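You operate a simulated robot arm through the tools that you are given. There is no shell and no other tool. Be economical: measure what you need, move in short steps, check, and stop when the job is done.

Carry out the task below with a simulated robot arm. There is one attempt and no reset: what you move stays moved.

## Task
Try both socketed profiles with the green plug gauge and fit the IN cleat where it enters.
Fine: the gauge goes back to its place; both profiles stay in their sockets.

Only the result counts: the job must be done as asked and must still hold three seconds after the hand-in. Knocking over, shifting, dropping, spilling or breaking anything else fails it.

## Robot
A 6-joint arm with a two-finger parallel gripper, fixed in place. Base frame: the origin is at the foot of the arm, x ahead of it, y to its left, z up; the work surface is at about z = 898. Units: mm, rad, N and s.
With the tool pointing down near the work surface it reaches from about 240 to 640 mm from the base axis. Its first joint turns from -1.152 to 1.152 rad. Payload 2.7 kg.
The TCP is the grasp point between the finger pads, 23 mm short of the fingertips. In the tool frame z runs along the fingers and y along their closing line. Largest opening 94 mm; finger width 38, thickness 10; the body of the gripper, 54 by 96 mm, starts 39 mm behind the TCP.
Orientation is that of the tool frame in the base frame, as a unit quaternion [w, x, y, z]. With the fingers straight down and closing along the base's y, the tool's x points along the base's -x, its y along +y and its z along -z.

## Interface
- The arm moves only by the tool send_rows. Its argument "targets" is a list of rows, each a list of 7 numbers: the shift along the base's x, y, z in mm, then the turn, a rotation vector about the base's x, y, z in rad, then the closure, from 0 (fully open) to 1 (shut). In form: [[tx, ty, tz, ax, ay, az, claw], ...]. A call has 1 to 12 rows; each row shifts and turns the commanded pose from where the row before left it. A row lasts 0.2 s, in which the tool goes at most 50 mm and 0.15 rad; a call with a longer step from one row to the next is refused whole, and so is a gripper value outside its range. A pose out of reach is approached as far as the arm can. The call stops where the force on the tool passes 70 N (or 10 N more than at its start, if that is more) or the arm is blocked; 0.2 s more then pass. The fingers move at their own pace (about 45 mm/s each) and stop on an object; they squeeze with about 31 N. The grip force told is the motor's: it shows also when the fingers shut on nothing. Time passes only in rows, and 0.2 s behind the last, so rows that do not move let the fingers close. It gives the time, the measured TCP pose, the force on the tool (base axes), the opening and the grip force at its end, in the units of the frame above (readings bear some noise).
- Cameras (640 x 400 px; columns grow to the right, rows downward): "scene" is fixed at [87.9, -439.1, 1410.4]; the picture's right is [0.66, -0.75, 0.00], its down [-0.39, -0.34, -0.86] and it looks along [0.64, 0.57, -0.52] (base axes); focal length 286 px, centre (320, 200). "wrist" rides on the gripper at [-39, 0, -44] in the tool frame; the picture's right is [0.00, -1.00, 0.00], its down [0.97, 0.00, -0.24] and it looks along [0.24, 0.00, 0.97] (tool axes); focal length 218 px, centre (320, 200).
- capture(camera): a new picture of that camera. No time passes.
- pixel_to_xyz(camera, pixels): for up to 12 pixels [column, row] of the newest picture of that camera ("zoom" is the newest enlarged one), the place [x, y, z] in the base frame of the surface seen there, good to about 2 mm. No time passes.
- close_up(camera, box): a new picture of the part [left, top, right, bottom] of that camera's present view, enlarged. No time passes.
- close_job(): hands the job in; it is judged then, once.

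Keep the steps short. Do not move on a guess: measure, check each grasp and each placing, and mend mistakes. In all there are 80 turns and 54 pictures (those below and enlarged ones count). Leave the gripper open and the arm clear of the work at the hand-in unless told otherwise, and finish with a single line.

The tools are called after ">>>" as name(argument=value, ...) on one line, values as JSON. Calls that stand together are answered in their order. send_rows: Moves the arm, as the interface text tells. Its arguments: {"type":"object","properties":{"targets":{"type":"array"}},"required":["targets"]} The other tools are called the same way: capture (camera) takes a picture; pixel_to_xyz (camera, pixels) gives the place of the surface under pixels of a picture; close_up (camera, box) takes an enlarged picture of a part of a camera's view; close_job () hands the job in.

At the start:

```text
clock: 0.0
eef_pos: [336.2, 129.9, 1276.8]
tcp_rot: [0.0, 0.0, 1.0, 0.001]
wrist_force: [0.3, 0.8, -0.5]
grip_width: 94.2
grasp_force: 0.1
```

scene: 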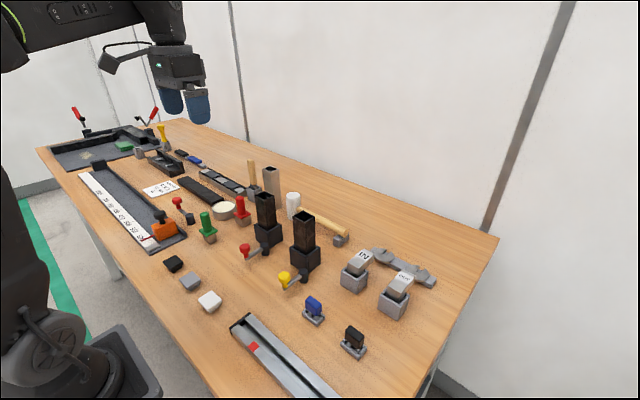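
wrist: 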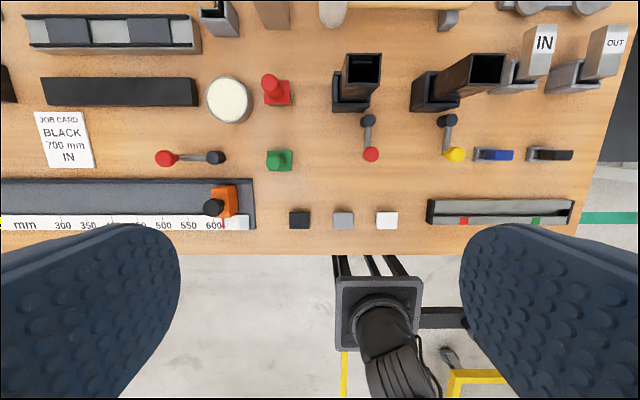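

I see two dark square tubes in sockets, a green-handled gauge, and IN/OUT cleats. I'll enlarge these to see details.

>>> close_up(camera="scene", box=[160, 150, 340, 290])

>>> close_up(camera="scene", box=[280, 210, 460, 330])

>>> close_up(camera="wrist", box=[240, 0, 640, 250])

```text
2.86 times, centred on (250, 220) of scene
```

zoom: 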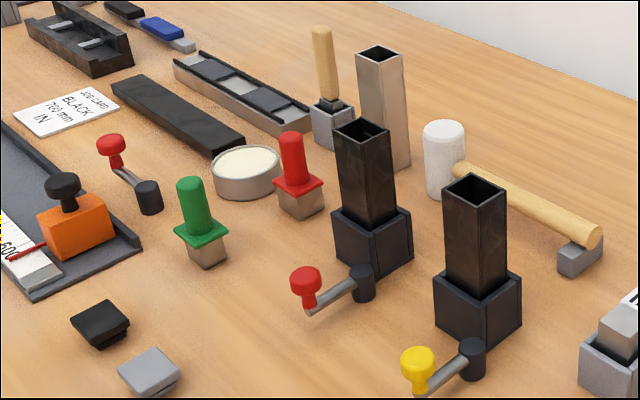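

```text
3.33 times, centred on (370, 270) of scene
```

zoom: 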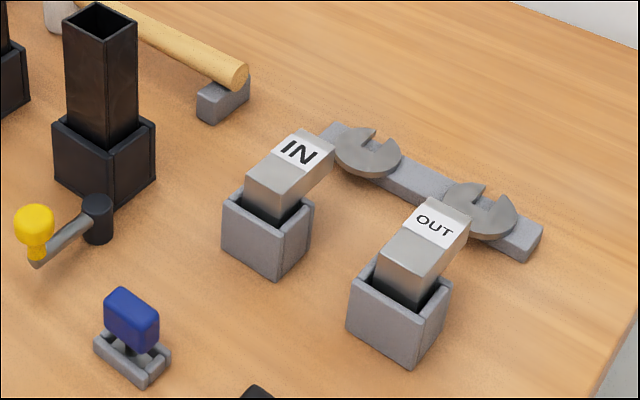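

```text
1.60 times, centred on (440, 125) of wrist
```

zoom: 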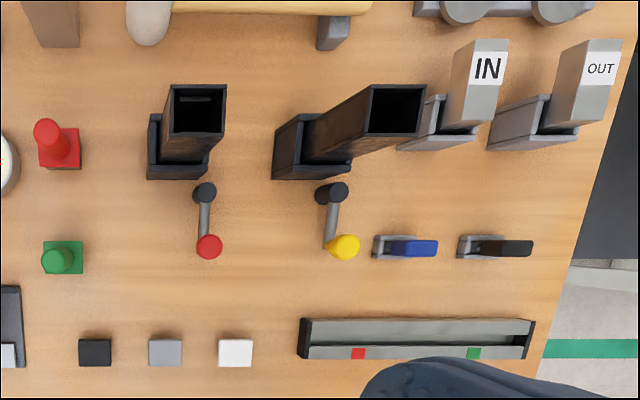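

I'll measure points in the newest wrist zoom: gauge handle, flange, tube mouths, cleats.

>>> pixel_to_xyz(camera="zoom", pixels=[[57, 260], [78, 268], [62, 300], [172, 87], [224, 87], [172, 132], [222, 132], [370, 88], [424, 88], [368, 135], [418, 136], [198, 110]])

>>> pixel_to_xyz(camera="zoom", pixels=[[475, 42], [508, 42], [470, 82], [499, 84], [455, 100], [445, 122], [475, 127], [420, 120], [398, 148], [470, 148], [398, 110], [152, 165]])

```text
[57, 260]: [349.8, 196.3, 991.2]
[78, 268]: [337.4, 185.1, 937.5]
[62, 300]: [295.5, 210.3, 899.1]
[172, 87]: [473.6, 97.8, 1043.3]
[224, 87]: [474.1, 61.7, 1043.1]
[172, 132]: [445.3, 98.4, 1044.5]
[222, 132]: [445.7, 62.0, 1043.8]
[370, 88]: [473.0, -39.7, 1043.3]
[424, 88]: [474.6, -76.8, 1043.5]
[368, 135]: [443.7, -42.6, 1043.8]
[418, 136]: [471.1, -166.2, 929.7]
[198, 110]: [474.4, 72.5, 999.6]
```

```text
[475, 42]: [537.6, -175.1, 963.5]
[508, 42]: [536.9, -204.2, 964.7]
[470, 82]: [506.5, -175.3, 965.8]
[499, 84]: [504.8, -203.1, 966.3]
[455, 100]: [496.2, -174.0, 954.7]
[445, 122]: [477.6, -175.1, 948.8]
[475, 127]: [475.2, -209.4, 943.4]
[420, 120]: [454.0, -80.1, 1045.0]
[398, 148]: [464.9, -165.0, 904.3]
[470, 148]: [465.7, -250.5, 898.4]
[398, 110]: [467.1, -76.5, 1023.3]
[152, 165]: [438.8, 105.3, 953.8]
```

Tubes sit at about (460, 80) and (460, −58), mouths at z≈1043. I'll move above them to look inside.

>>> send_rows(targets=[[30, -12, -10, 0, 0, 0, 0], [35, -13, -10, 0, 0, 0, 0], [35, -13, -10, 0, 0, 0, 0], [0, -12, 0, 0, 0, 0, 0]])

>>> capture(camera="wrist")

```text
clock: 1.0
eef_pos: [436.8, 80.1, 1248.3]
tcp_rot: [0.0, 0.001, 1.0, 0.0]
wrist_force: [0.3, 0.1, -0.9]
grip_width: 93.8
grasp_force: 0.1
```

```text
48 pictures are left
```

wrist: 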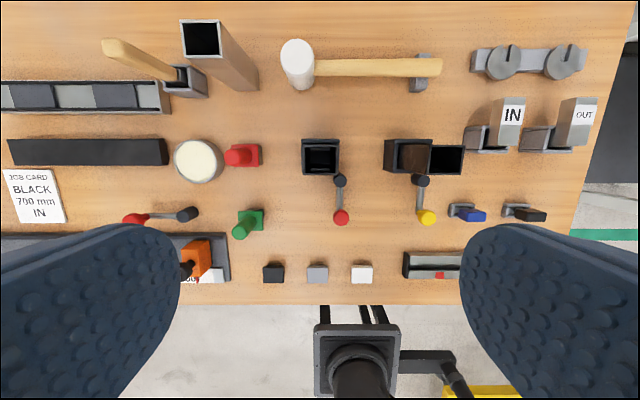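

The left tube is directly below at (320,157). I'll enlarge it along with the gauges.

>>> close_up(camera="wrist", box=[210, 125, 370, 235])

>>> pixel_to_xyz(camera="wrist", pixels=[[303, 140], [339, 140], [303, 175], [338, 175], [320, 157], [242, 232], [264, 212], [238, 212], [262, 230], [251, 215], [232, 154], [260, 150]])

```text
3.64 times, centred on (290, 180) of wrist
```

zoom: 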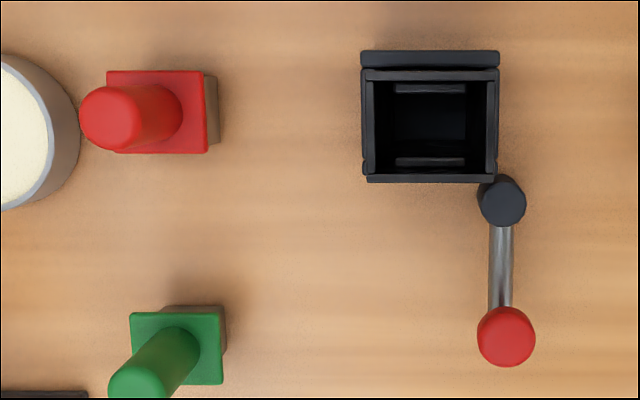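

```text
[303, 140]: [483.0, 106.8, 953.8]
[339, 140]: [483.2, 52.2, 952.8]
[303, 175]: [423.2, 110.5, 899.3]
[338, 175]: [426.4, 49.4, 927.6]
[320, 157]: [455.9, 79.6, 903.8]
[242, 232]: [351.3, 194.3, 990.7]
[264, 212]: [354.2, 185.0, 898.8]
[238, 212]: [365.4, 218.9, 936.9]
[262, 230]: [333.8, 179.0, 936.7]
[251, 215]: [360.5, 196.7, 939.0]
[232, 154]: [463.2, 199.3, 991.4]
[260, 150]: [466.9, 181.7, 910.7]
```

The left tube shows ledges on its ±x inner walls near the mouth. Now look into the right tube from above.

>>> send_rows(targets=[[5, -46, 0, 0, 0, 0, 0], [0, -46, 0, 0, 0, 0, 0], [0, -46, 0, 0, 0, 0, 0]])

>>> close_up(camera="wrist", box=[260, 80, 480, 235])

```text
clock: 1.8
eef_pos: [443.0, -60.2, 1245.9]
tcp_rot: [-0.001, 0.0, 1.0, 0.0]
wrist_force: [-0.3, -0.5, 0.2]
grip_width: 93.9
grasp_force: 0.0
```

```text
2.58 times, centred on (370, 158) of wrist
```

zoom: 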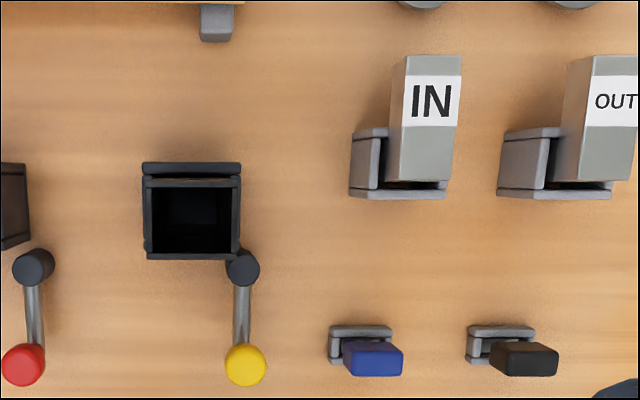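

The right tube is clear inside. I'll measure its rim, the lever, and the IN cleat.

>>> pixel_to_xyz(camera="zoom", pixels=[[147, 215], [236, 215], [192, 181], [192, 256], [144, 252], [239, 252], [144, 180], [239, 180], [152, 215], [231, 215], [192, 215], [245, 365]])

>>> pixel_to_xyz(camera="zoom", pixels=[[408, 58], [460, 60], [404, 123], [458, 124], [388, 180], [450, 180], [393, 100], [358, 190], [352, 198], [444, 198], [385, 132], [372, 165]])

```text
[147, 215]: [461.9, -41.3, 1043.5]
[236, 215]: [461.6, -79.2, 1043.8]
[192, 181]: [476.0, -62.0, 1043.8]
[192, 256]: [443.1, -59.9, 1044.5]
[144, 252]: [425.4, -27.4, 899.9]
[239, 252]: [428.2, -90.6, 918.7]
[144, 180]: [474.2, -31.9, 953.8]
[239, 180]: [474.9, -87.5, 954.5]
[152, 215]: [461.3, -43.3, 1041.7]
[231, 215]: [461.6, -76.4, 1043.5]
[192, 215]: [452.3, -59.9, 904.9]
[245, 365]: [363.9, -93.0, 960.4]
```

```text
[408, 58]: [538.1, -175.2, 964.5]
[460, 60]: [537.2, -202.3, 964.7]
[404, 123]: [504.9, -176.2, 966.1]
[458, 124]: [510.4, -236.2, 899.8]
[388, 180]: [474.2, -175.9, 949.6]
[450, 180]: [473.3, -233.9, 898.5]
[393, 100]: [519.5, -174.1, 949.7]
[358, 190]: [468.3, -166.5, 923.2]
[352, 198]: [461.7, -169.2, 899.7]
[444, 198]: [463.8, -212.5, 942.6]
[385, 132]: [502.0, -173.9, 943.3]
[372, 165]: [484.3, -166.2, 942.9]
```

Right tube centre ≈(460,−60). I need the cleat's shape better: enlarge from scene.

>>> close_up(camera="scene", box=[335, 240, 415, 290])

>>> close_up(camera="scene", box=[190, 195, 254, 245])

```text
8.00 times, centred on (375, 265) of scene
```

zoom: 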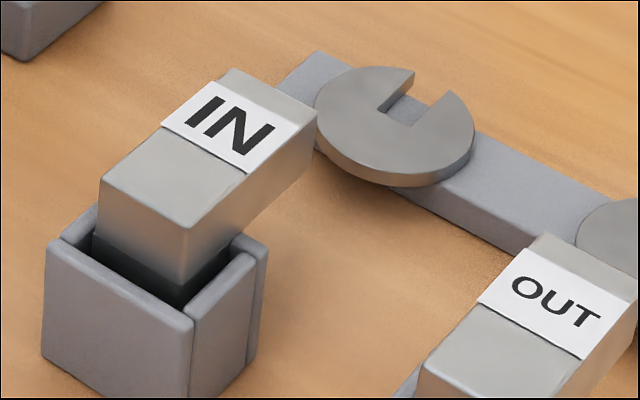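

```text
8.00 times, centred on (222, 220) of scene
```

zoom: 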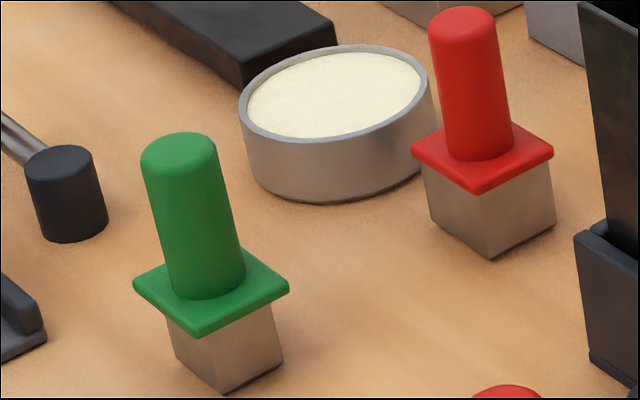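

The green gauge stands freely (flange ~36 mm, handle ~20 mm, centre ≈(350,197)). I move above it for an accurate look.

>>> send_rows(targets=[[-15, 43, 0, 0, 0, 0, 0.45], [-16, 43, 0, 0, 0, 0, 0.45], [-16, 43, 0, 0, 0, 0, 0.45], [-16, 43, -10, 0, 0, 0, 0.45], [-16, 43, -20, 0, 0, 0, 0.45], [-14, 42, -20, 0, 0, 0, 0.45], [0, 0, -40, 0, 0, 0, 0.45], [0, 0, 0, 0, 0, 0, 0.45]])

>>> capture(camera="wrist")

```text
clock: 3.6
eef_pos: [349.6, 200.3, 1155.8]
tcp_rot: [0.0, 0.001, 1.0, 0.0]
wrist_force: [-0.2, 0.4, -0.2]
grip_width: 51.9
grasp_force: 0.1
```

```text
43 pictures are left
```

wrist: 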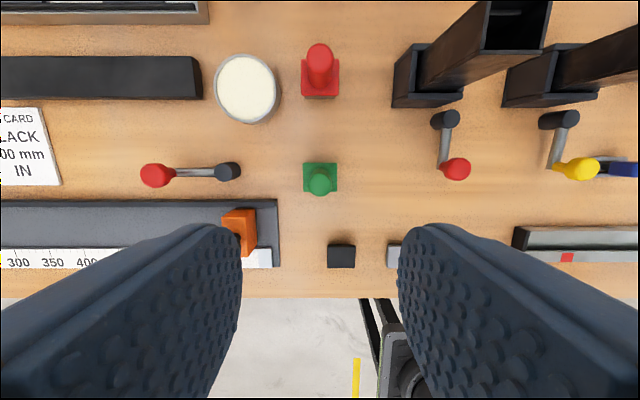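

>>> close_up(camera="wrist", box=[280, 150, 360, 200])

>>> pixel_to_xyz(camera="wrist", pixels=[[304, 164], [336, 164], [304, 190], [336, 190], [320, 183], [309, 184], [330, 184], [245, 230], [300, 180], [340, 180]])

```text
8.00 times, centred on (320, 175) of wrist
```

zoom: 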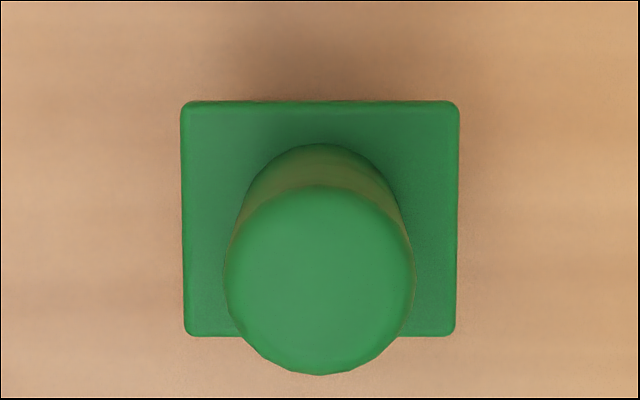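

```text
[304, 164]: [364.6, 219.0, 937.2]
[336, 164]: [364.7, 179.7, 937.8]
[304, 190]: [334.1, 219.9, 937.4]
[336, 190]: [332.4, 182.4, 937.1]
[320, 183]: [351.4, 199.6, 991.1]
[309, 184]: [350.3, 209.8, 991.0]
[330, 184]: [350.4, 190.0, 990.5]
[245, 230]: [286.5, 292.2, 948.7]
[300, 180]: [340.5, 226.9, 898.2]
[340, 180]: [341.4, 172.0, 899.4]
```

Gauge centre (350,200), square to axes. Descend straight to TCP z≈968 and close on the handle.

>>> send_rows(targets=[[0, 0, -47, 0, 0, 0, 0.45], [0, 0, -47, 0, 0, 0, 0.45], [0, 0, -47, 0, 0, 0, 0.45], [0.4, 0, -30, 0, 0, 0, 0.45], [0, 0, -17, 0, 0, 0, 0.45], [0, 0, 0, 0, 0, 0, 0.45], [0, 0, 0, 0, 0, 0, 1], [0, 0, 0, 0, 0, 0, 1], [0, 0, 0, 0, 0, 0, 1], [0, 0, 0, 0, 0, 0, 1]])

```text
clock: 5.8
eef_pos: [349.4, 198.6, 967.8]
tcp_rot: [0.001, 0.001, 1.0, 0.0]
wrist_force: [-0.8, 0.2, 0.1]
grip_width: 23.5
grasp_force: 31.0
```

Gripped (23.5 mm, 31 N). Lift and check the held gauge.

>>> send_rows(targets=[[0, 0, 20, 0, 0, 0, 1], [0, 0, 45, 0, 0, 0, 1], [0, 0, 45, 0, 0, 0, 1], [0, 0, 45, 0, 0, 0, 1], [0, 0, 27, 0, 0, 0, 1]])

>>> close_up(camera="scene", box=[140, 80, 300, 180])

>>> capture(camera="wrist")

```text
clock: 7.0
eef_pos: [348.3, 197.5, 1150.7]
tcp_rot: [-0.001, 0.0, 1.0, -0.001]
wrist_force: [0.1, 0.1, -1.9]
grip_width: 23.5
grasp_force: 30.3
```

```text
4.00 times, centred on (220, 130) of scene
```

zoom: 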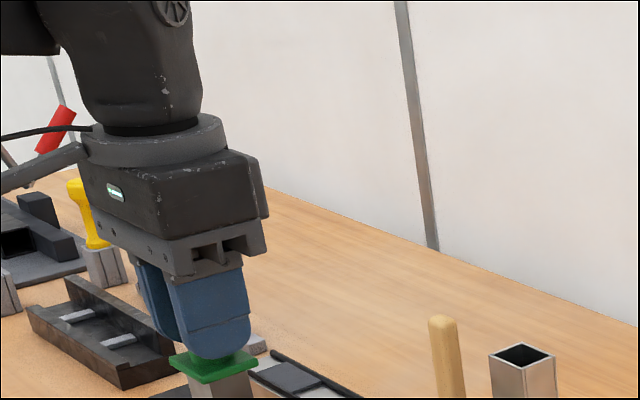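

```text
40 pictures are left
```

wrist: 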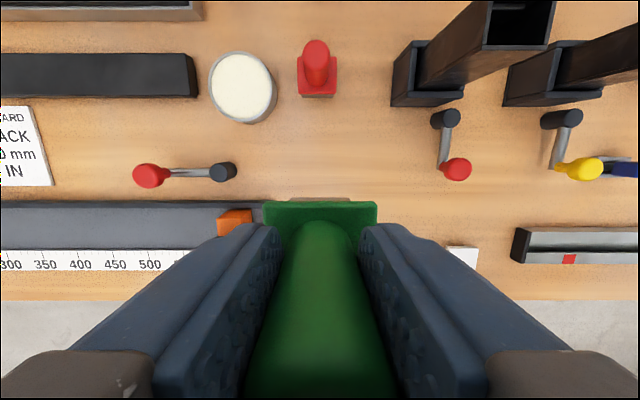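

Held upright. Carry above the left tube (460,80) and check alignment.

>>> send_rows(targets=[[27.5, -29.5, 0, 0, 0, 0, 1], [27.5, -29.5, 0, 0, 0, 0, 1], [27.5, -29.5, 0, 0, 0, 0, 1], [28, -30, 0, 0, 0, 0, 1], [0, 0, -20, 0, 0, 0, 1], [0, 0, 0, 0, 0, 0, 1]])

>>> close_up(camera="scene", box=[200, 110, 360, 210])

>>> capture(camera="wrist")

```text
clock: 8.4
eef_pos: [459.2, 79.7, 1130.3]
tcp_rot: [0.0, 0.0, 1.0, -0.001]
wrist_force: [0.3, -0.5, -2.5]
grip_width: 23.5
grasp_force: 30.3
```

```text
4.00 times, centred on (280, 160) of scene
```

zoom: 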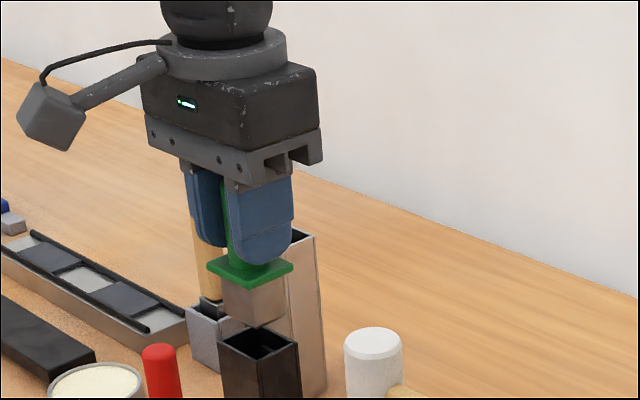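

```text
38 pictures are left
```

wrist: 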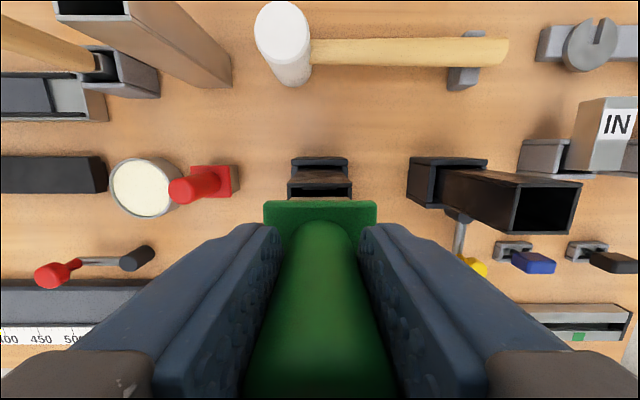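

Aligned. Descend slowly toward the mouth.

>>> send_rows(targets=[[0, 0, -8, 0, 0, 0, 1], [0, 0, -4, 0, 0, 0, 1], [0, 0, -3, 0, 0, 0, 1], [0, 0, -2, 0, 0, 0, 1], [0, 0, -2, 0, 0, 0, 1], [0, 0, -2, 0, 0, 0, 1], [0, 0, -2, 0, 0, 0, 1]])

>>> close_up(camera="scene", box=[240, 150, 304, 190])

```text
clock: 10.0
eef_pos: [459.4, 78.8, 1107.9]
tcp_rot: [0.0, 0.001, 1.0, 0.0]
wrist_force: [0.2, -0.3, -1.3]
grip_width: 23.3
grasp_force: 30.8
```

```text
10.00 times, centred on (272, 170) of scene
```

zoom: 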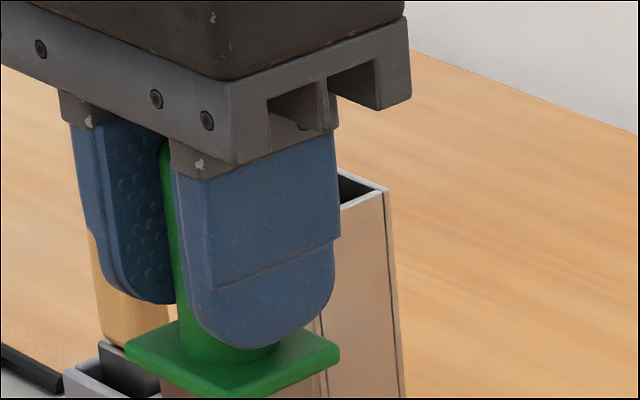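

No contact, bottom ≈5 mm in. Continue in 2–3 mm steps.

>>> send_rows(targets=[[0, 0, -2, 0, 0, 0, 1], [0, 0, -2, 0, 0, 0, 1], [0, 0, -2, 0, 0, 0, 1], [0, 0, -2, 0, 0, 0, 1], [0, 0, -2, 0, 0, 0, 1], [0, 0, -2, 0, 0, 0, 1]])

>>> close_up(camera="scene", box=[225, 150, 321, 210])

```text
clock: 11.4
eef_pos: [460.5, 78.9, 1098.5]
tcp_rot: [0.005, 0.001, 1.0, 0.0]
wrist_force: [-1.7, -1.8, 29.8]
grip_width: 23.3
grasp_force: 30.8
```

```text
6.67 times, centred on (273, 180) of scene
```

zoom: 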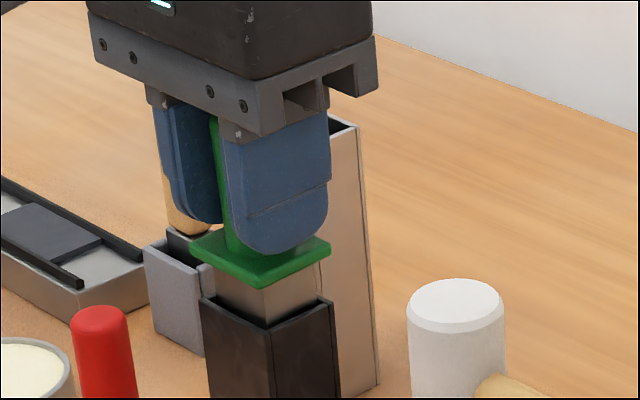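

The gauge stops hard (30 N) ≈14 mm in, on the ledges seen: it does not enter the left profile. Back it out straight.

>>> send_rows(targets=[[0, 0, 4, 0, 0, 0, 1], [0, 0, 10, 0, 0, 0, 1], [0, 0, 20, 0, 0, 0, 1], [0, 0, 20, 0, 0, 0, 1], [0, 0, 0, 0, 0, 0, 1]])

>>> capture(camera="scene")

>>> capture(camera="wrist")

```text
clock: 12.6
eef_pos: [460.5, 81.6, 1149.5]
tcp_rot: [0.0, 0.001, 1.0, 0.0]
wrist_force: [1.3, -0.2, -1.9]
grip_width: 23.5
grasp_force: 31.1
```

```text
35 pictures are left
```

scene: 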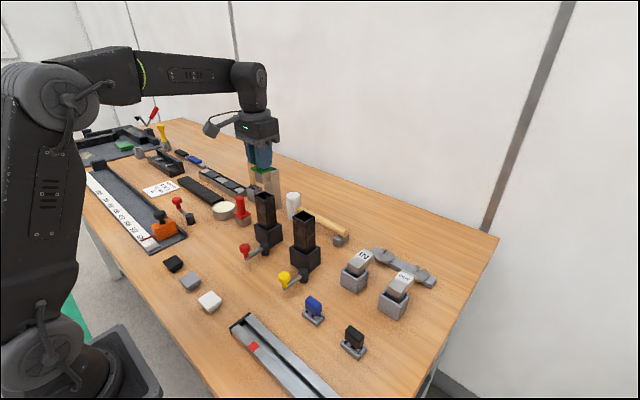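

```text
34 pictures are left
```

wrist: 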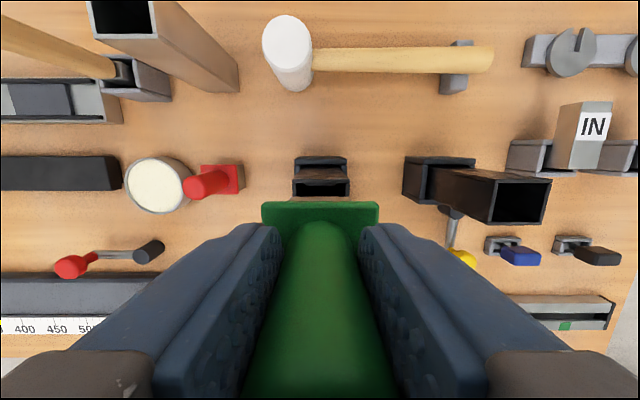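

Tube undisturbed. Carry to the right tube (460,−60) and start down.

>>> send_rows(targets=[[0, -46, 0, 0, 0, 0, 1], [0, -47, 0, 0, 0, 0, 1], [0, -47, 0, 0, 0, 0, 1], [0, 0, -20, 0, 0, 0, 1], [0, 0, 0, 0, 0, 0, 1]])

>>> close_up(camera="scene", box=[240, 150, 368, 230])

>>> capture(camera="wrist")

```text
clock: 13.8
eef_pos: [459.9, -59.1, 1129.5]
tcp_rot: [0.0, 0.0, 1.0, 0.0]
wrist_force: [-0.4, -0.2, -2.6]
grip_width: 23.2
grasp_force: 31.1
```

```text
5.00 times, centred on (304, 190) of scene
```

zoom: 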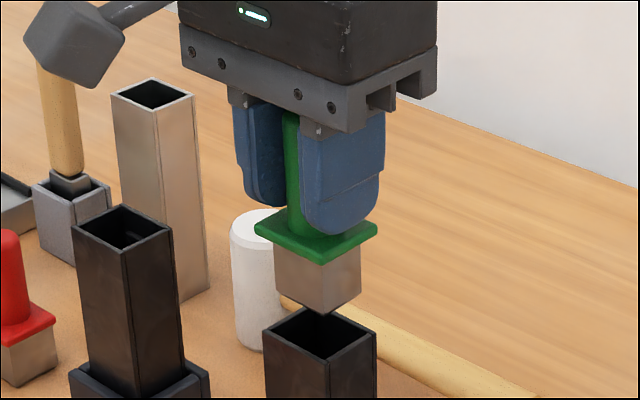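

```text
32 pictures are left
```

wrist: 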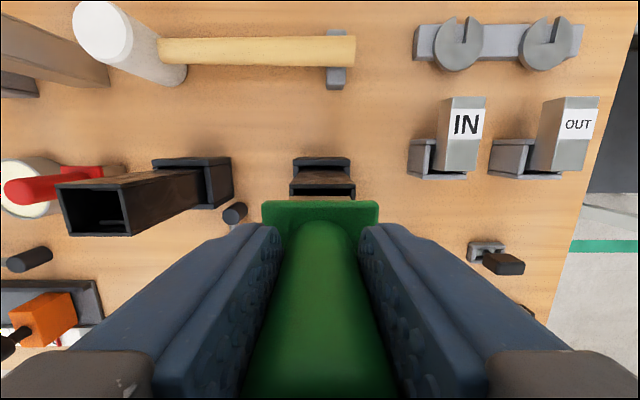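

Roughly aligned; the tube is about 1 mm to −y. Nudge and descend slowly.

>>> send_rows(targets=[[0, -0.8, -8, 0, 0, 0, 1], [0, 0, -6, 0, 0, 0, 1], [0, 0, -3, 0, 0, 0, 1], [0, 0, -2, 0, 0, 0, 1], [0, 0, -2, 0, 0, 0, 1], [0, 0, -3, 0, 0, 0, 1], [0, 0, -3, 0, 0, 0, 1], [0, 0, -3, 0, 0, 0, 1]])

```text
clock: 15.6
eef_pos: [460.1, -60.7, 1099.0]
tcp_rot: [0.0, 0.0, 1.0, 0.0]
wrist_force: [-0.6, 0.0, -2.2]
grip_width: 23.5
grasp_force: 31.2
```

Free so far, ≈14 mm in. Continue; the flange should seat at TCP z ≈1074.

>>> send_rows(targets=[[0, 0, -3, 0, 0, 0, 1], [0, 0, -3, 0, 0, 0, 1], [0, 0, -3, 0, 0, 0, 1], [0, 0, -3, 0, 0, 0, 1], [0, 0, -3, 0, 0, 0, 1], [0, 0, -3, 0, 0, 0, 1], [0, 0, -3, 0, 0, 0, 1], [0, 0, 0, 0, 0, 0, 1]])

>>> close_up(camera="scene", box=[240, 150, 368, 230])

```text
clock: 17.4
eef_pos: [458.3, -60.9, 1081.7]
tcp_rot: [0.002, 0.0, 1.0, 0.0]
wrist_force: [-1.7, -1.7, 10.9]
grip_width: 23.6
grasp_force: 31.4
```

```text
5.00 times, centred on (304, 190) of scene
```

zoom: 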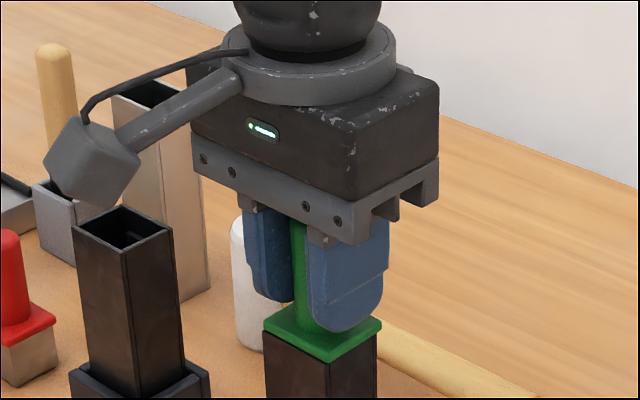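

The flange seats on the rim: the gauge enters the right profile. Withdraw straight and return over its place (350,200).

>>> send_rows(targets=[[0, 0, 6, 0, 0, 0, 1], [0, 0, 15, 0, 0, 0, 1], [0, 0, 25, 0, 0, 0, 1], [0, 0, 25, 0, 0, 0, 1], [0, 45, 0, 0, 0, 0, 1], [0, 45, 0, 0, 0, 0, 1], [-25, 42, 0, 0, 0, 0, 1], [-28, 42, 0, 0, 0, 0, 1], [-28, 43, 0, 0, 0, 0, 1], [-29, 43.8, 0, 0, 0, 0, 1], [0, 0, 0, 0, 0, 0, 1]])

>>> capture(camera="scene")

>>> capture(camera="wrist")

```text
refused: row 8 steps farther than a row can; nothing moved
```

```text
30 pictures are left
```

scene: 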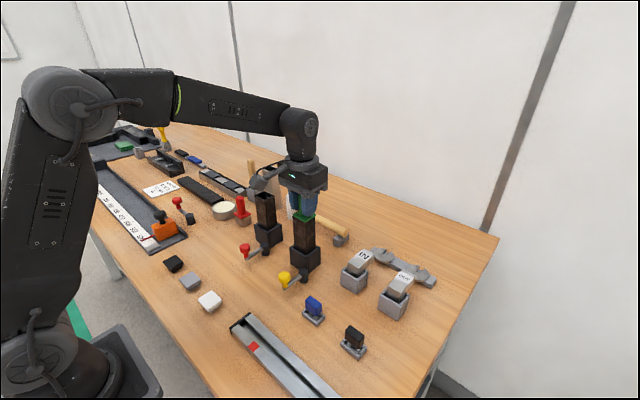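

```text
29 pictures are left
```

wrist: 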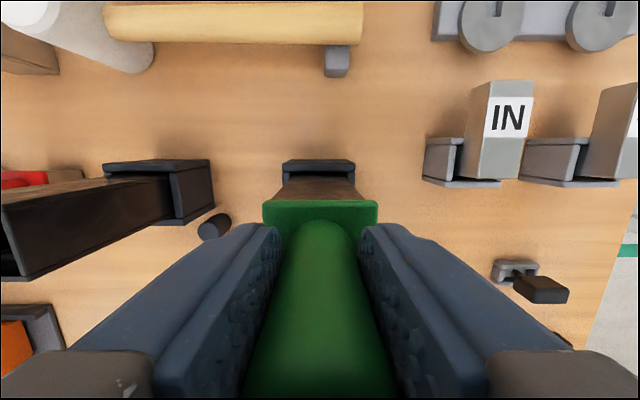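

One step was too long, so nothing moved. Same route with shorter steps, first the withdrawal.

>>> send_rows(targets=[[0, 0, 6, 0, 0, 0, 1], [0, 0, 15, 0, 0, 0, 1], [0, 0, 25, 0, 0, 0, 1], [0, 0, 25, 0, 0, 0, 1], [-10, 40, 0, 0, 0, 0, 1], [-20, 40, 0, 0, 0, 0, 1], [-20, 40, 0, 0, 0, 0, 1], [-20, 40, 0, 0, 0, 0, 1], [-20, 40, 0, 0, 0, 0, 1], [-10, 40, 0, 0, 0, 0, 1], [-10, 20.8, 0, 0, 0, 0, 1], [0, 0, 0, 0, 0, 0, 1]])

>>> capture(camera="wrist")

```text
clock: 20.0
eef_pos: [349.5, 199.6, 1151.8]
tcp_rot: [0.0, 0.001, 1.0, 0.0]
wrist_force: [0.3, 0.1, -1.1]
grip_width: 23.3
grasp_force: 31.2
```

```text
28 pictures are left
```

wrist: 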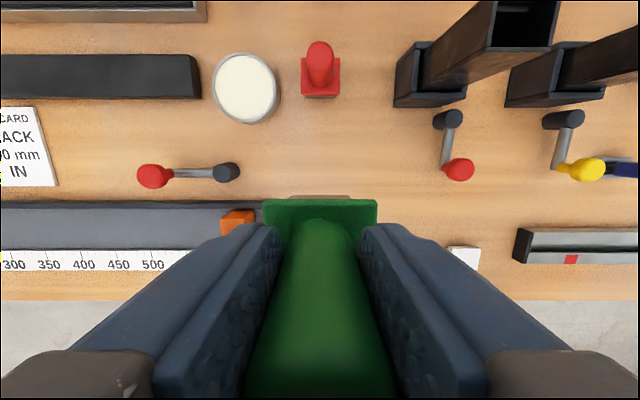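

Position matches the pre-grasp view (red gauge at column 320). Lower to the table, slow at the end.

>>> send_rows(targets=[[0, 0, -45, 0, 0, 0, 1], [0, 0, -45, 0, 0, 0, 1], [0, 0, -45, 0, 0, 0, 1], [0, 0, -30, 0, 0, 0, 1], [0, 0, -10, 0, 0, 0, 1], [0, 0, -3, 0, 0, 0, 1], [0, 0, -2, 0, 0, 0, 1], [0, 0, -1, 0, 0, 0, 1], [0, 0, 0, 0, 0, 0, 1]])

```text
clock: 22.0
eef_pos: [349.5, 200.9, 969.1]
tcp_rot: [0.0, -0.001, 1.0, 0.0]
wrist_force: [-1.1, -1.3, 4.1]
grip_width: 23.5
grasp_force: 31.1
```

Light contact with the table (Fz +4 N). Release and rise.

>>> send_rows(targets=[[0, 0, 0, 0, 0, 0, 0.45], [0, 0, 0, 0, 0, 0, 0.45], [0, 0, 0, 0, 0, 0, 0.45], [0, 0, 15, 0, 0, 0, 0.45], [0, 0, 40, 0, 0, 0, 0.45], [0, 0, 45, 0, 0, 0, 0.45], [0, 0, 45, 0, 0, 0, 0.45], [0, 0, 40, 0, 0, 0, 0.45], [0, 0, 0, 0, 0, 0, 0.45]])

>>> close_up(camera="wrist", box=[280, 150, 360, 200])

```text
clock: 24.0
eef_pos: [350.1, 202.6, 1153.0]
tcp_rot: [0.0, 0.0, 1.0, 0.0]
wrist_force: [0.2, 1.3, 0.0]
grip_width: 51.9
grasp_force: 0.0
```

```text
8.00 times, centred on (320, 175) of wrist
```

zoom: 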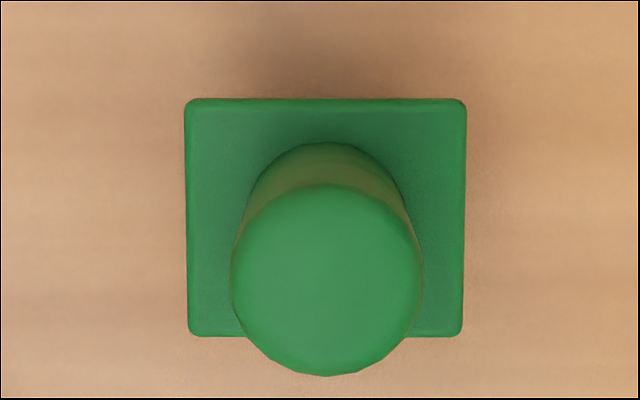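

>>> pixel_to_xyz(camera="zoom", pixels=[[192, 105], [460, 105], [192, 330], [458, 330], [326, 280]])

>>> close_up(camera="scene", box=[160, 170, 288, 250])

```text
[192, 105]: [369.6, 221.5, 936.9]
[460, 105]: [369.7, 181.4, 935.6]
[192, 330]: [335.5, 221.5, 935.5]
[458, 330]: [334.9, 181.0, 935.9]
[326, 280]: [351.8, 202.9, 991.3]
```

```text
5.00 times, centred on (224, 210) of scene
```

zoom: 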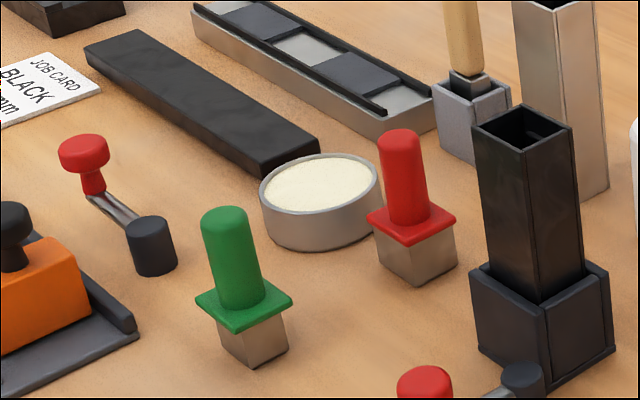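

The gauge stands back within ~1–2 mm. Now go above the IN cleat (~(490,−190)) for a look, opening to ~50 mm.

>>> send_rows(targets=[[14, -39, 0, 0, 0, 0, 0.45], [14, -39, 0, 0, 0, 0, 0.45], [14, -39, 0, 0, 0, 0, 0.45], [14, -39, 0, 0, 0, 0, 0.45], [14, -39, 0, 0, 0, 0, 0.45], [14, -39, 0, 0, 0, 0, 0.45], [14, -39, 0, 0, 0, 0, 0.45], [14, -39, 0, 0, 0, 0, 0.45], [14, -39, 0, 0, 0, 0, 0.45], [14, -39, 0, 0, 0, 0, 0.45], [0, 0, 0, 0, 0, 0, 0.45]])

>>> close_up(camera="wrist", box=[240, 110, 400, 210])

```text
clock: 26.4
eef_pos: [490.3, -190.2, 1152.2]
tcp_rot: [0.0, 0.001, 1.0, 0.0]
wrist_force: [0.1, -0.6, 0.8]
grip_width: 51.5
grasp_force: 0.1
```

```text
4.00 times, centred on (320, 160) of wrist
```

zoom: 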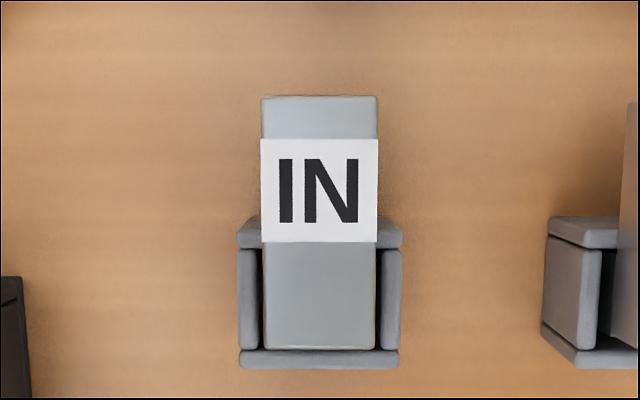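

>>> pixel_to_xyz(camera="zoom", pixels=[[266, 100], [374, 100], [320, 100], [320, 190], [320, 260], [268, 340], [370, 340], [320, 345], [248, 300], [390, 300], [320, 360], [245, 235]])

>>> close_up(camera="scene", box=[330, 235, 426, 295])

```text
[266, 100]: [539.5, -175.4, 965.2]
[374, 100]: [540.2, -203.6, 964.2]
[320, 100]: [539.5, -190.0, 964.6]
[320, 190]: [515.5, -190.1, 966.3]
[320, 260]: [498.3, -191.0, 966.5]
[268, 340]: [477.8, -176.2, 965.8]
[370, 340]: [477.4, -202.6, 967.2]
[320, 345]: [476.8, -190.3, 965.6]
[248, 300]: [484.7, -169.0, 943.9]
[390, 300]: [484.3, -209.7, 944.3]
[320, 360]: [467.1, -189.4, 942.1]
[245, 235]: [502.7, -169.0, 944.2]
```

```text
6.67 times, centred on (378, 265) of scene
```

zoom: 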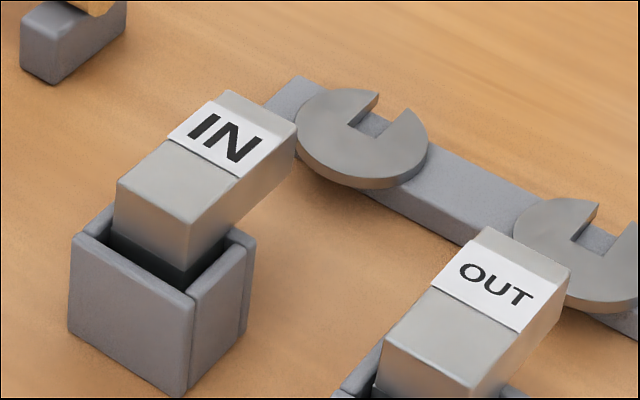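

Cleat head: x 476–541, y −175.5…−204, top z 966; holder top 944. I'll grip the head sides at x≈503 with TCP z≈970, tips just above the holder.

>>> send_rows(targets=[[13, 0, -40, 0, 0, 0, 0.45], [0, 0, -45, 0, 0, 0, 0.45], [0, 0, -45, 0, 0, 0, 0.45], [0, 0, -30, 0, 0, 0, 0.45], [0, 0, -15, 0, 0, 0, 0.45], [0, 0, -6, 0, 0, 0, 0.45], [0, 0, 0, 0, 0, 0, 0.45]])

>>> close_up(camera="scene", box=[310, 200, 438, 300])

```text
clock: 28.0
eef_pos: [503.1, -190.4, 972.9]
tcp_rot: [0.0, 0.0, 1.0, 0.0]
wrist_force: [-0.1, 0.4, 1.4]
grip_width: 52.0
grasp_force: 0.0
```

```text
4.00 times, centred on (374, 250) of scene
```

zoom: 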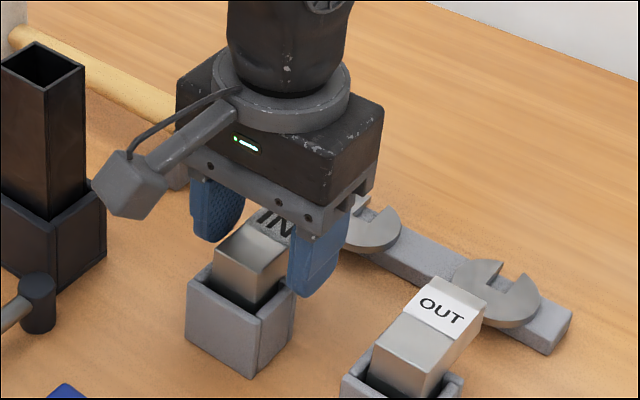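

Tips at ≈950, straddling the head. Lower 2 mm and close.

>>> send_rows(targets=[[0, 0, -2, 0, 0, 0, 0.45], [0, 0, 0, 0, 0, 0, 1], [0, 0, 0, 0, 0, 0, 1], [0, 0, 0, 0, 0, 0, 1], [0, 0, 0, 0, 0, 0, 1], [0, 0, 0, 0, 0, 0, 1]])

```text
clock: 29.4
eef_pos: [503.7, -190.5, 971.8]
tcp_rot: [0.0, 0.0, 1.0, 0.001]
wrist_force: [-0.9, 0.3, 0.6]
grip_width: 29.4
grasp_force: 31.0
```

Gripped at 29.4 mm, as wide as the head. Lift gently out of the holder.

>>> send_rows(targets=[[0, 0, 5, 0, 0, 0, 1], [0, 0, 10, 0, 0, 0, 1], [0, 0, 20, 0, 0, 0, 1], [0, 0, 30, 0, 0, 0, 1], [0, 0, 40, 0, 0, 0, 1], [0, 0, 45, 0, 0, 0, 1], [0, 0, 30, 0, 0, 0, 1], [0, 0, 0, 0, 0, 0, 1]])

>>> close_up(camera="scene", box=[300, 150, 460, 290])

>>> capture(camera="wrist")

```text
clock: 31.2
eef_pos: [502.9, -189.4, 1151.2]
tcp_rot: [0.001, 0.0, 1.0, 0.0]
wrist_force: [0.8, 0.4, -0.6]
grip_width: 29.7
grasp_force: 30.7
```

```text
2.86 times, centred on (380, 220) of scene
```

zoom: 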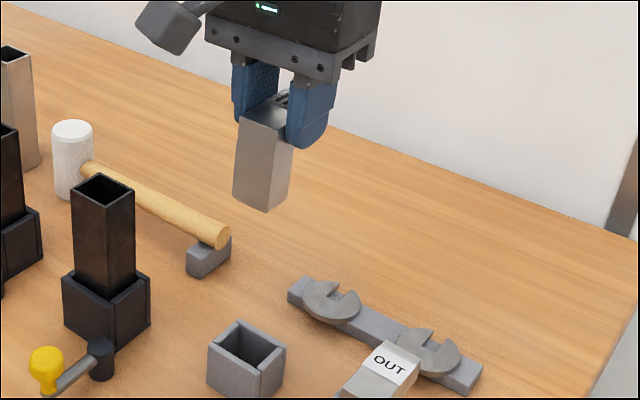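

```text
21 pictures are left
```

wrist: 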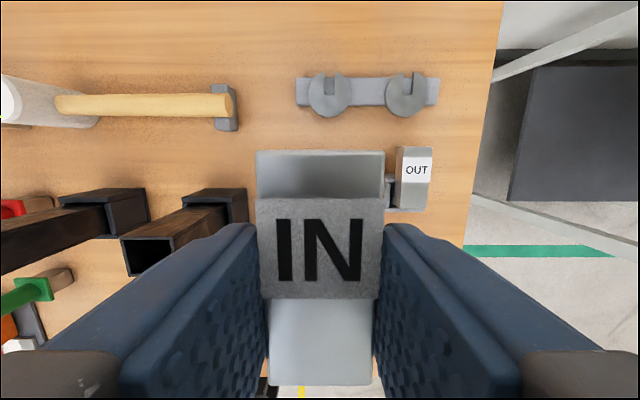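

The cleat is an L with a long downward leg. Zoom to measure the leg.

>>> close_up(camera="scene", box=[340, 165, 420, 235])

```text
5.71 times, centred on (380, 200) of scene
```

zoom: 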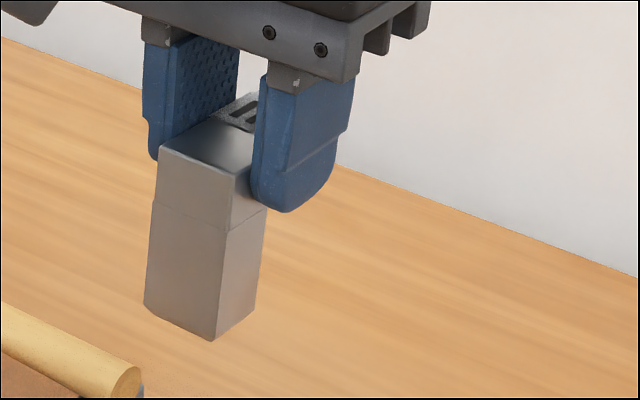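

>>> pixel_to_xyz(camera="zoom", pixels=[[163, 152], [232, 175], [155, 200], [228, 228], [147, 303], [215, 338], [252, 307], [256, 230], [185, 215], [180, 320], [264, 215], [240, 270]])

```text
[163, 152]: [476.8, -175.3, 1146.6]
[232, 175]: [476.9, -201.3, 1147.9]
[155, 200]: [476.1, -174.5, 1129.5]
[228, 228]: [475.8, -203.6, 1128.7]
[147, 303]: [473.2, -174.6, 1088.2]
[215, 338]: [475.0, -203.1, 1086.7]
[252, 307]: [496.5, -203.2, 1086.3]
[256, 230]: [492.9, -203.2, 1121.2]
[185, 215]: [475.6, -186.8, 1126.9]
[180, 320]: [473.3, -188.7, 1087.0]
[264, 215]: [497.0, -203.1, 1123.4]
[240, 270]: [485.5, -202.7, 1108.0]
```

Leg: x≈475–498, y≈−174.5…−203.5, bottom z≈1087; centre ≈(486.7,−189). Shift by (−26.7,+128.5) over the right tube, lower 25 and check.

>>> send_rows(targets=[[-6.7, 32, 0, 0, 0, 0, 1], [-10, 32, 0, 0, 0, 0, 1], [-10, 32, 0, 0, 0, 0, 1], [0, 32.5, 0, 0, 0, 0, 1], [0, 0, -15, 0, 0, 0, 1], [0, 0, -10, 0, 0, 0, 1], [0, 0, 0, 0, 0, 0, 1]])

>>> close_up(camera="scene", box=[263, 160, 343, 230])

```text
clock: 32.8
eef_pos: [476.4, -60.3, 1124.9]
tcp_rot: [0.0, 0.001, 1.0, 0.0]
wrist_force: [0.4, -0.3, -2.2]
grip_width: 29.5
grasp_force: 30.3
```

```text
5.71 times, centred on (303, 195) of scene
```

zoom: 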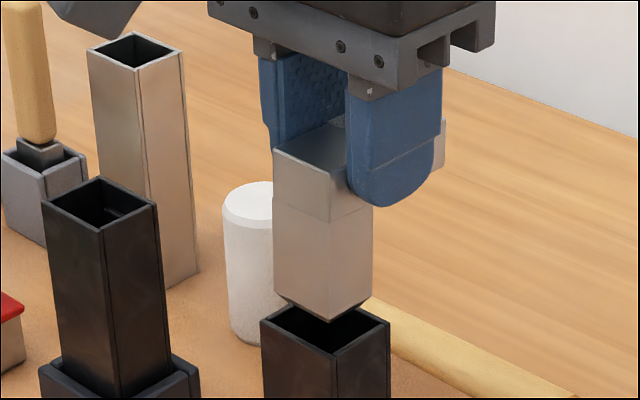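

>>> pixel_to_xyz(camera="zoom", pixels=[[262, 320], [331, 354], [389, 323], [268, 320], [331, 348], [383, 323], [275, 286], [330, 314], [370, 292], [276, 200], [330, 222], [371, 210]])

```text
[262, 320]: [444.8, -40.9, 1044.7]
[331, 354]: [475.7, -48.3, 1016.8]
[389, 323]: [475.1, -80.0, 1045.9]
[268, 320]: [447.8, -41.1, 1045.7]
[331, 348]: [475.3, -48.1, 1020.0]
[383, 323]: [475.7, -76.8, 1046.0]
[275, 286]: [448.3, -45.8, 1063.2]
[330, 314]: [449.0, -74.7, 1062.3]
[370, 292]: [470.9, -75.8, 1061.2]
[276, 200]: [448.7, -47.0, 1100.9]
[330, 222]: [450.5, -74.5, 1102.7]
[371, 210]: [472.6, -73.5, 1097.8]
```

Leg centre ≈(460,−60.4) and tube mouth centre ≈(459.8,−60.3): aligned with ~3 mm margins. Descend slowly.

>>> send_rows(targets=[[0, 0, -10, 0, 0, 0, 1], [0, 0, -5, 0, 0, 0, 1], [0, 0, -3, 0, 0, 0, 1], [0, 0, -3, 0, 0, 0, 1], [0, 0, -3, 0, 0, 0, 1], [0, 0, -4, 0, 0, 0, 1], [0, 0, -4, 0, 0, 0, 1], [0, 0, 0, 0, 0, 0, 1]])

>>> close_up(camera="scene", box=[263, 160, 343, 230])

```text
clock: 34.6
eef_pos: [474.8, -61.1, 1094.0]
tcp_rot: [0.0, 0.0, 1.0, 0.0]
wrist_force: [1.0, 0.4, -1.1]
grip_width: 29.9
grasp_force: 31.0
```

```text
5.71 times, centred on (303, 195) of scene
```

zoom: 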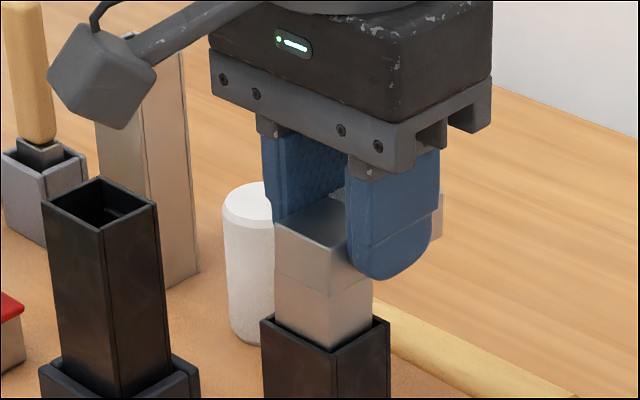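

The leg enters freely with no force. Continue to just above seating.

>>> send_rows(targets=[[0, 0, -5, 0, 0, 0, 1], [0, 0, -5, 0, 0, 0, 1], [0, 0, -5, 0, 0, 0, 1], [0, 0, -4, 0, 0, 0, 1], [0, 0, -3, 0, 0, 0, 1], [0, 0, -2, 0, 0, 0, 1], [0, 0, -1, 0, 0, 0, 1], [0, 0, 0, 0, 0, 0, 1]])

>>> close_up(camera="scene", box=[263, 160, 343, 230])

```text
clock: 36.4
eef_pos: [475.9, -61.3, 1070.3]
tcp_rot: [0.002, 0.0, 1.0, 0.0]
wrist_force: [-0.5, 2.2, 16.5]
grip_width: 29.7
grasp_force: 31.3
```

```text
5.71 times, centred on (303, 195) of scene
```

zoom: 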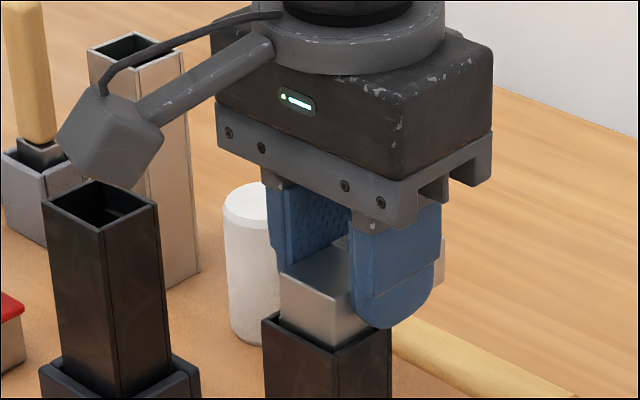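

Contact at TCP z≈1070 (16 N). Relieve 1.5 mm, then open so it sits down by itself.

>>> send_rows(targets=[[0, 0, 1.5, 0, 0, 0, 1], [0, 0, 0, 0, 0, 0, 0.5], [0, 0, 0, 0, 0, 0, 0.45], [0, 0, 0, 0, 0, 0, 0.45], [0, 0, 10, 0, 0, 0, 0.45], [0, 0, 40, 0, 0, 0, 0.45], [0, 0, 45, 0, 0, 0, 0.45], [0, 0, 0, 0, 0, 0, 0.45]])

>>> close_up(camera="scene", box=[263, 180, 343, 250])

>>> capture(camera="wrist")

```text
clock: 38.2
eef_pos: [475.2, -63.0, 1168.2]
tcp_rot: [0.0, -0.001, 1.0, 0.0]
wrist_force: [-0.1, 1.2, -0.1]
grip_width: 51.9
grasp_force: 0.1
```

```text
5.71 times, centred on (303, 215) of scene
```

zoom: 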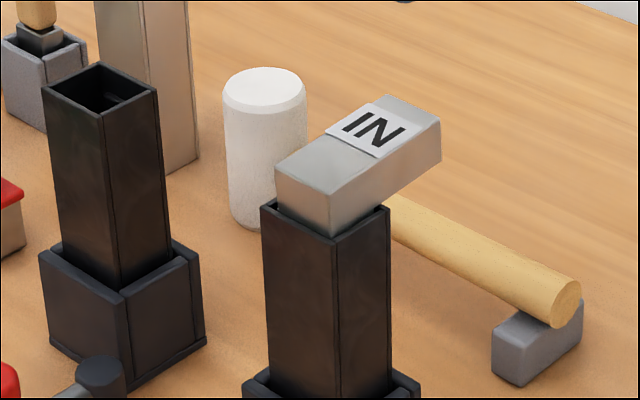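

```text
15 pictures are left
```

wrist: 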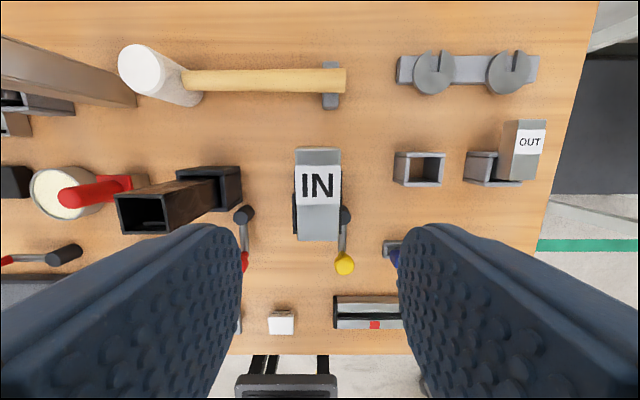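

The cleat sits in the tube. I measure its top and the rim for seating and tilt.

>>> pixel_to_xyz(camera="zoom", pixels=[[280, 170], [328, 192], [390, 100], [438, 120], [434, 158], [275, 205], [262, 207], [332, 242], [389, 210], [330, 232], [330, 160], [385, 195]])

>>> close_up(camera="wrist", box=[270, 130, 370, 250])

```text
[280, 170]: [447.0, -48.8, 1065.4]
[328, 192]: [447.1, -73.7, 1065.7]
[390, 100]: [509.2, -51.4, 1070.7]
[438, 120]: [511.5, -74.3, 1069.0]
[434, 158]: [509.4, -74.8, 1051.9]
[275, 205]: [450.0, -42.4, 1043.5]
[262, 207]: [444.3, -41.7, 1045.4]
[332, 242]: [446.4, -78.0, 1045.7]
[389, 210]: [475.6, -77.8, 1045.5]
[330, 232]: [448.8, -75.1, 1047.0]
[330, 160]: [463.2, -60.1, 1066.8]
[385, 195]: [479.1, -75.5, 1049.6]
```

```text
3.33 times, centred on (320, 190) of wrist
```

zoom: 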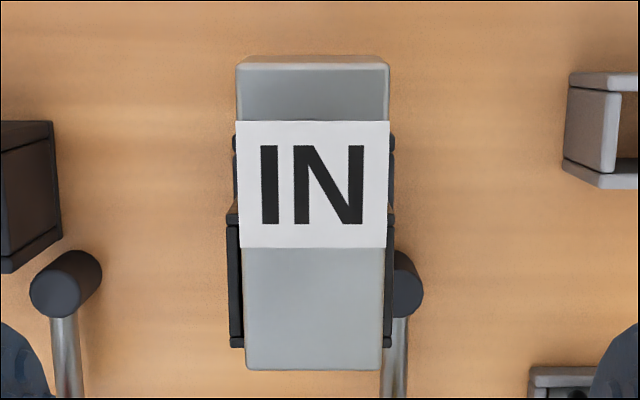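

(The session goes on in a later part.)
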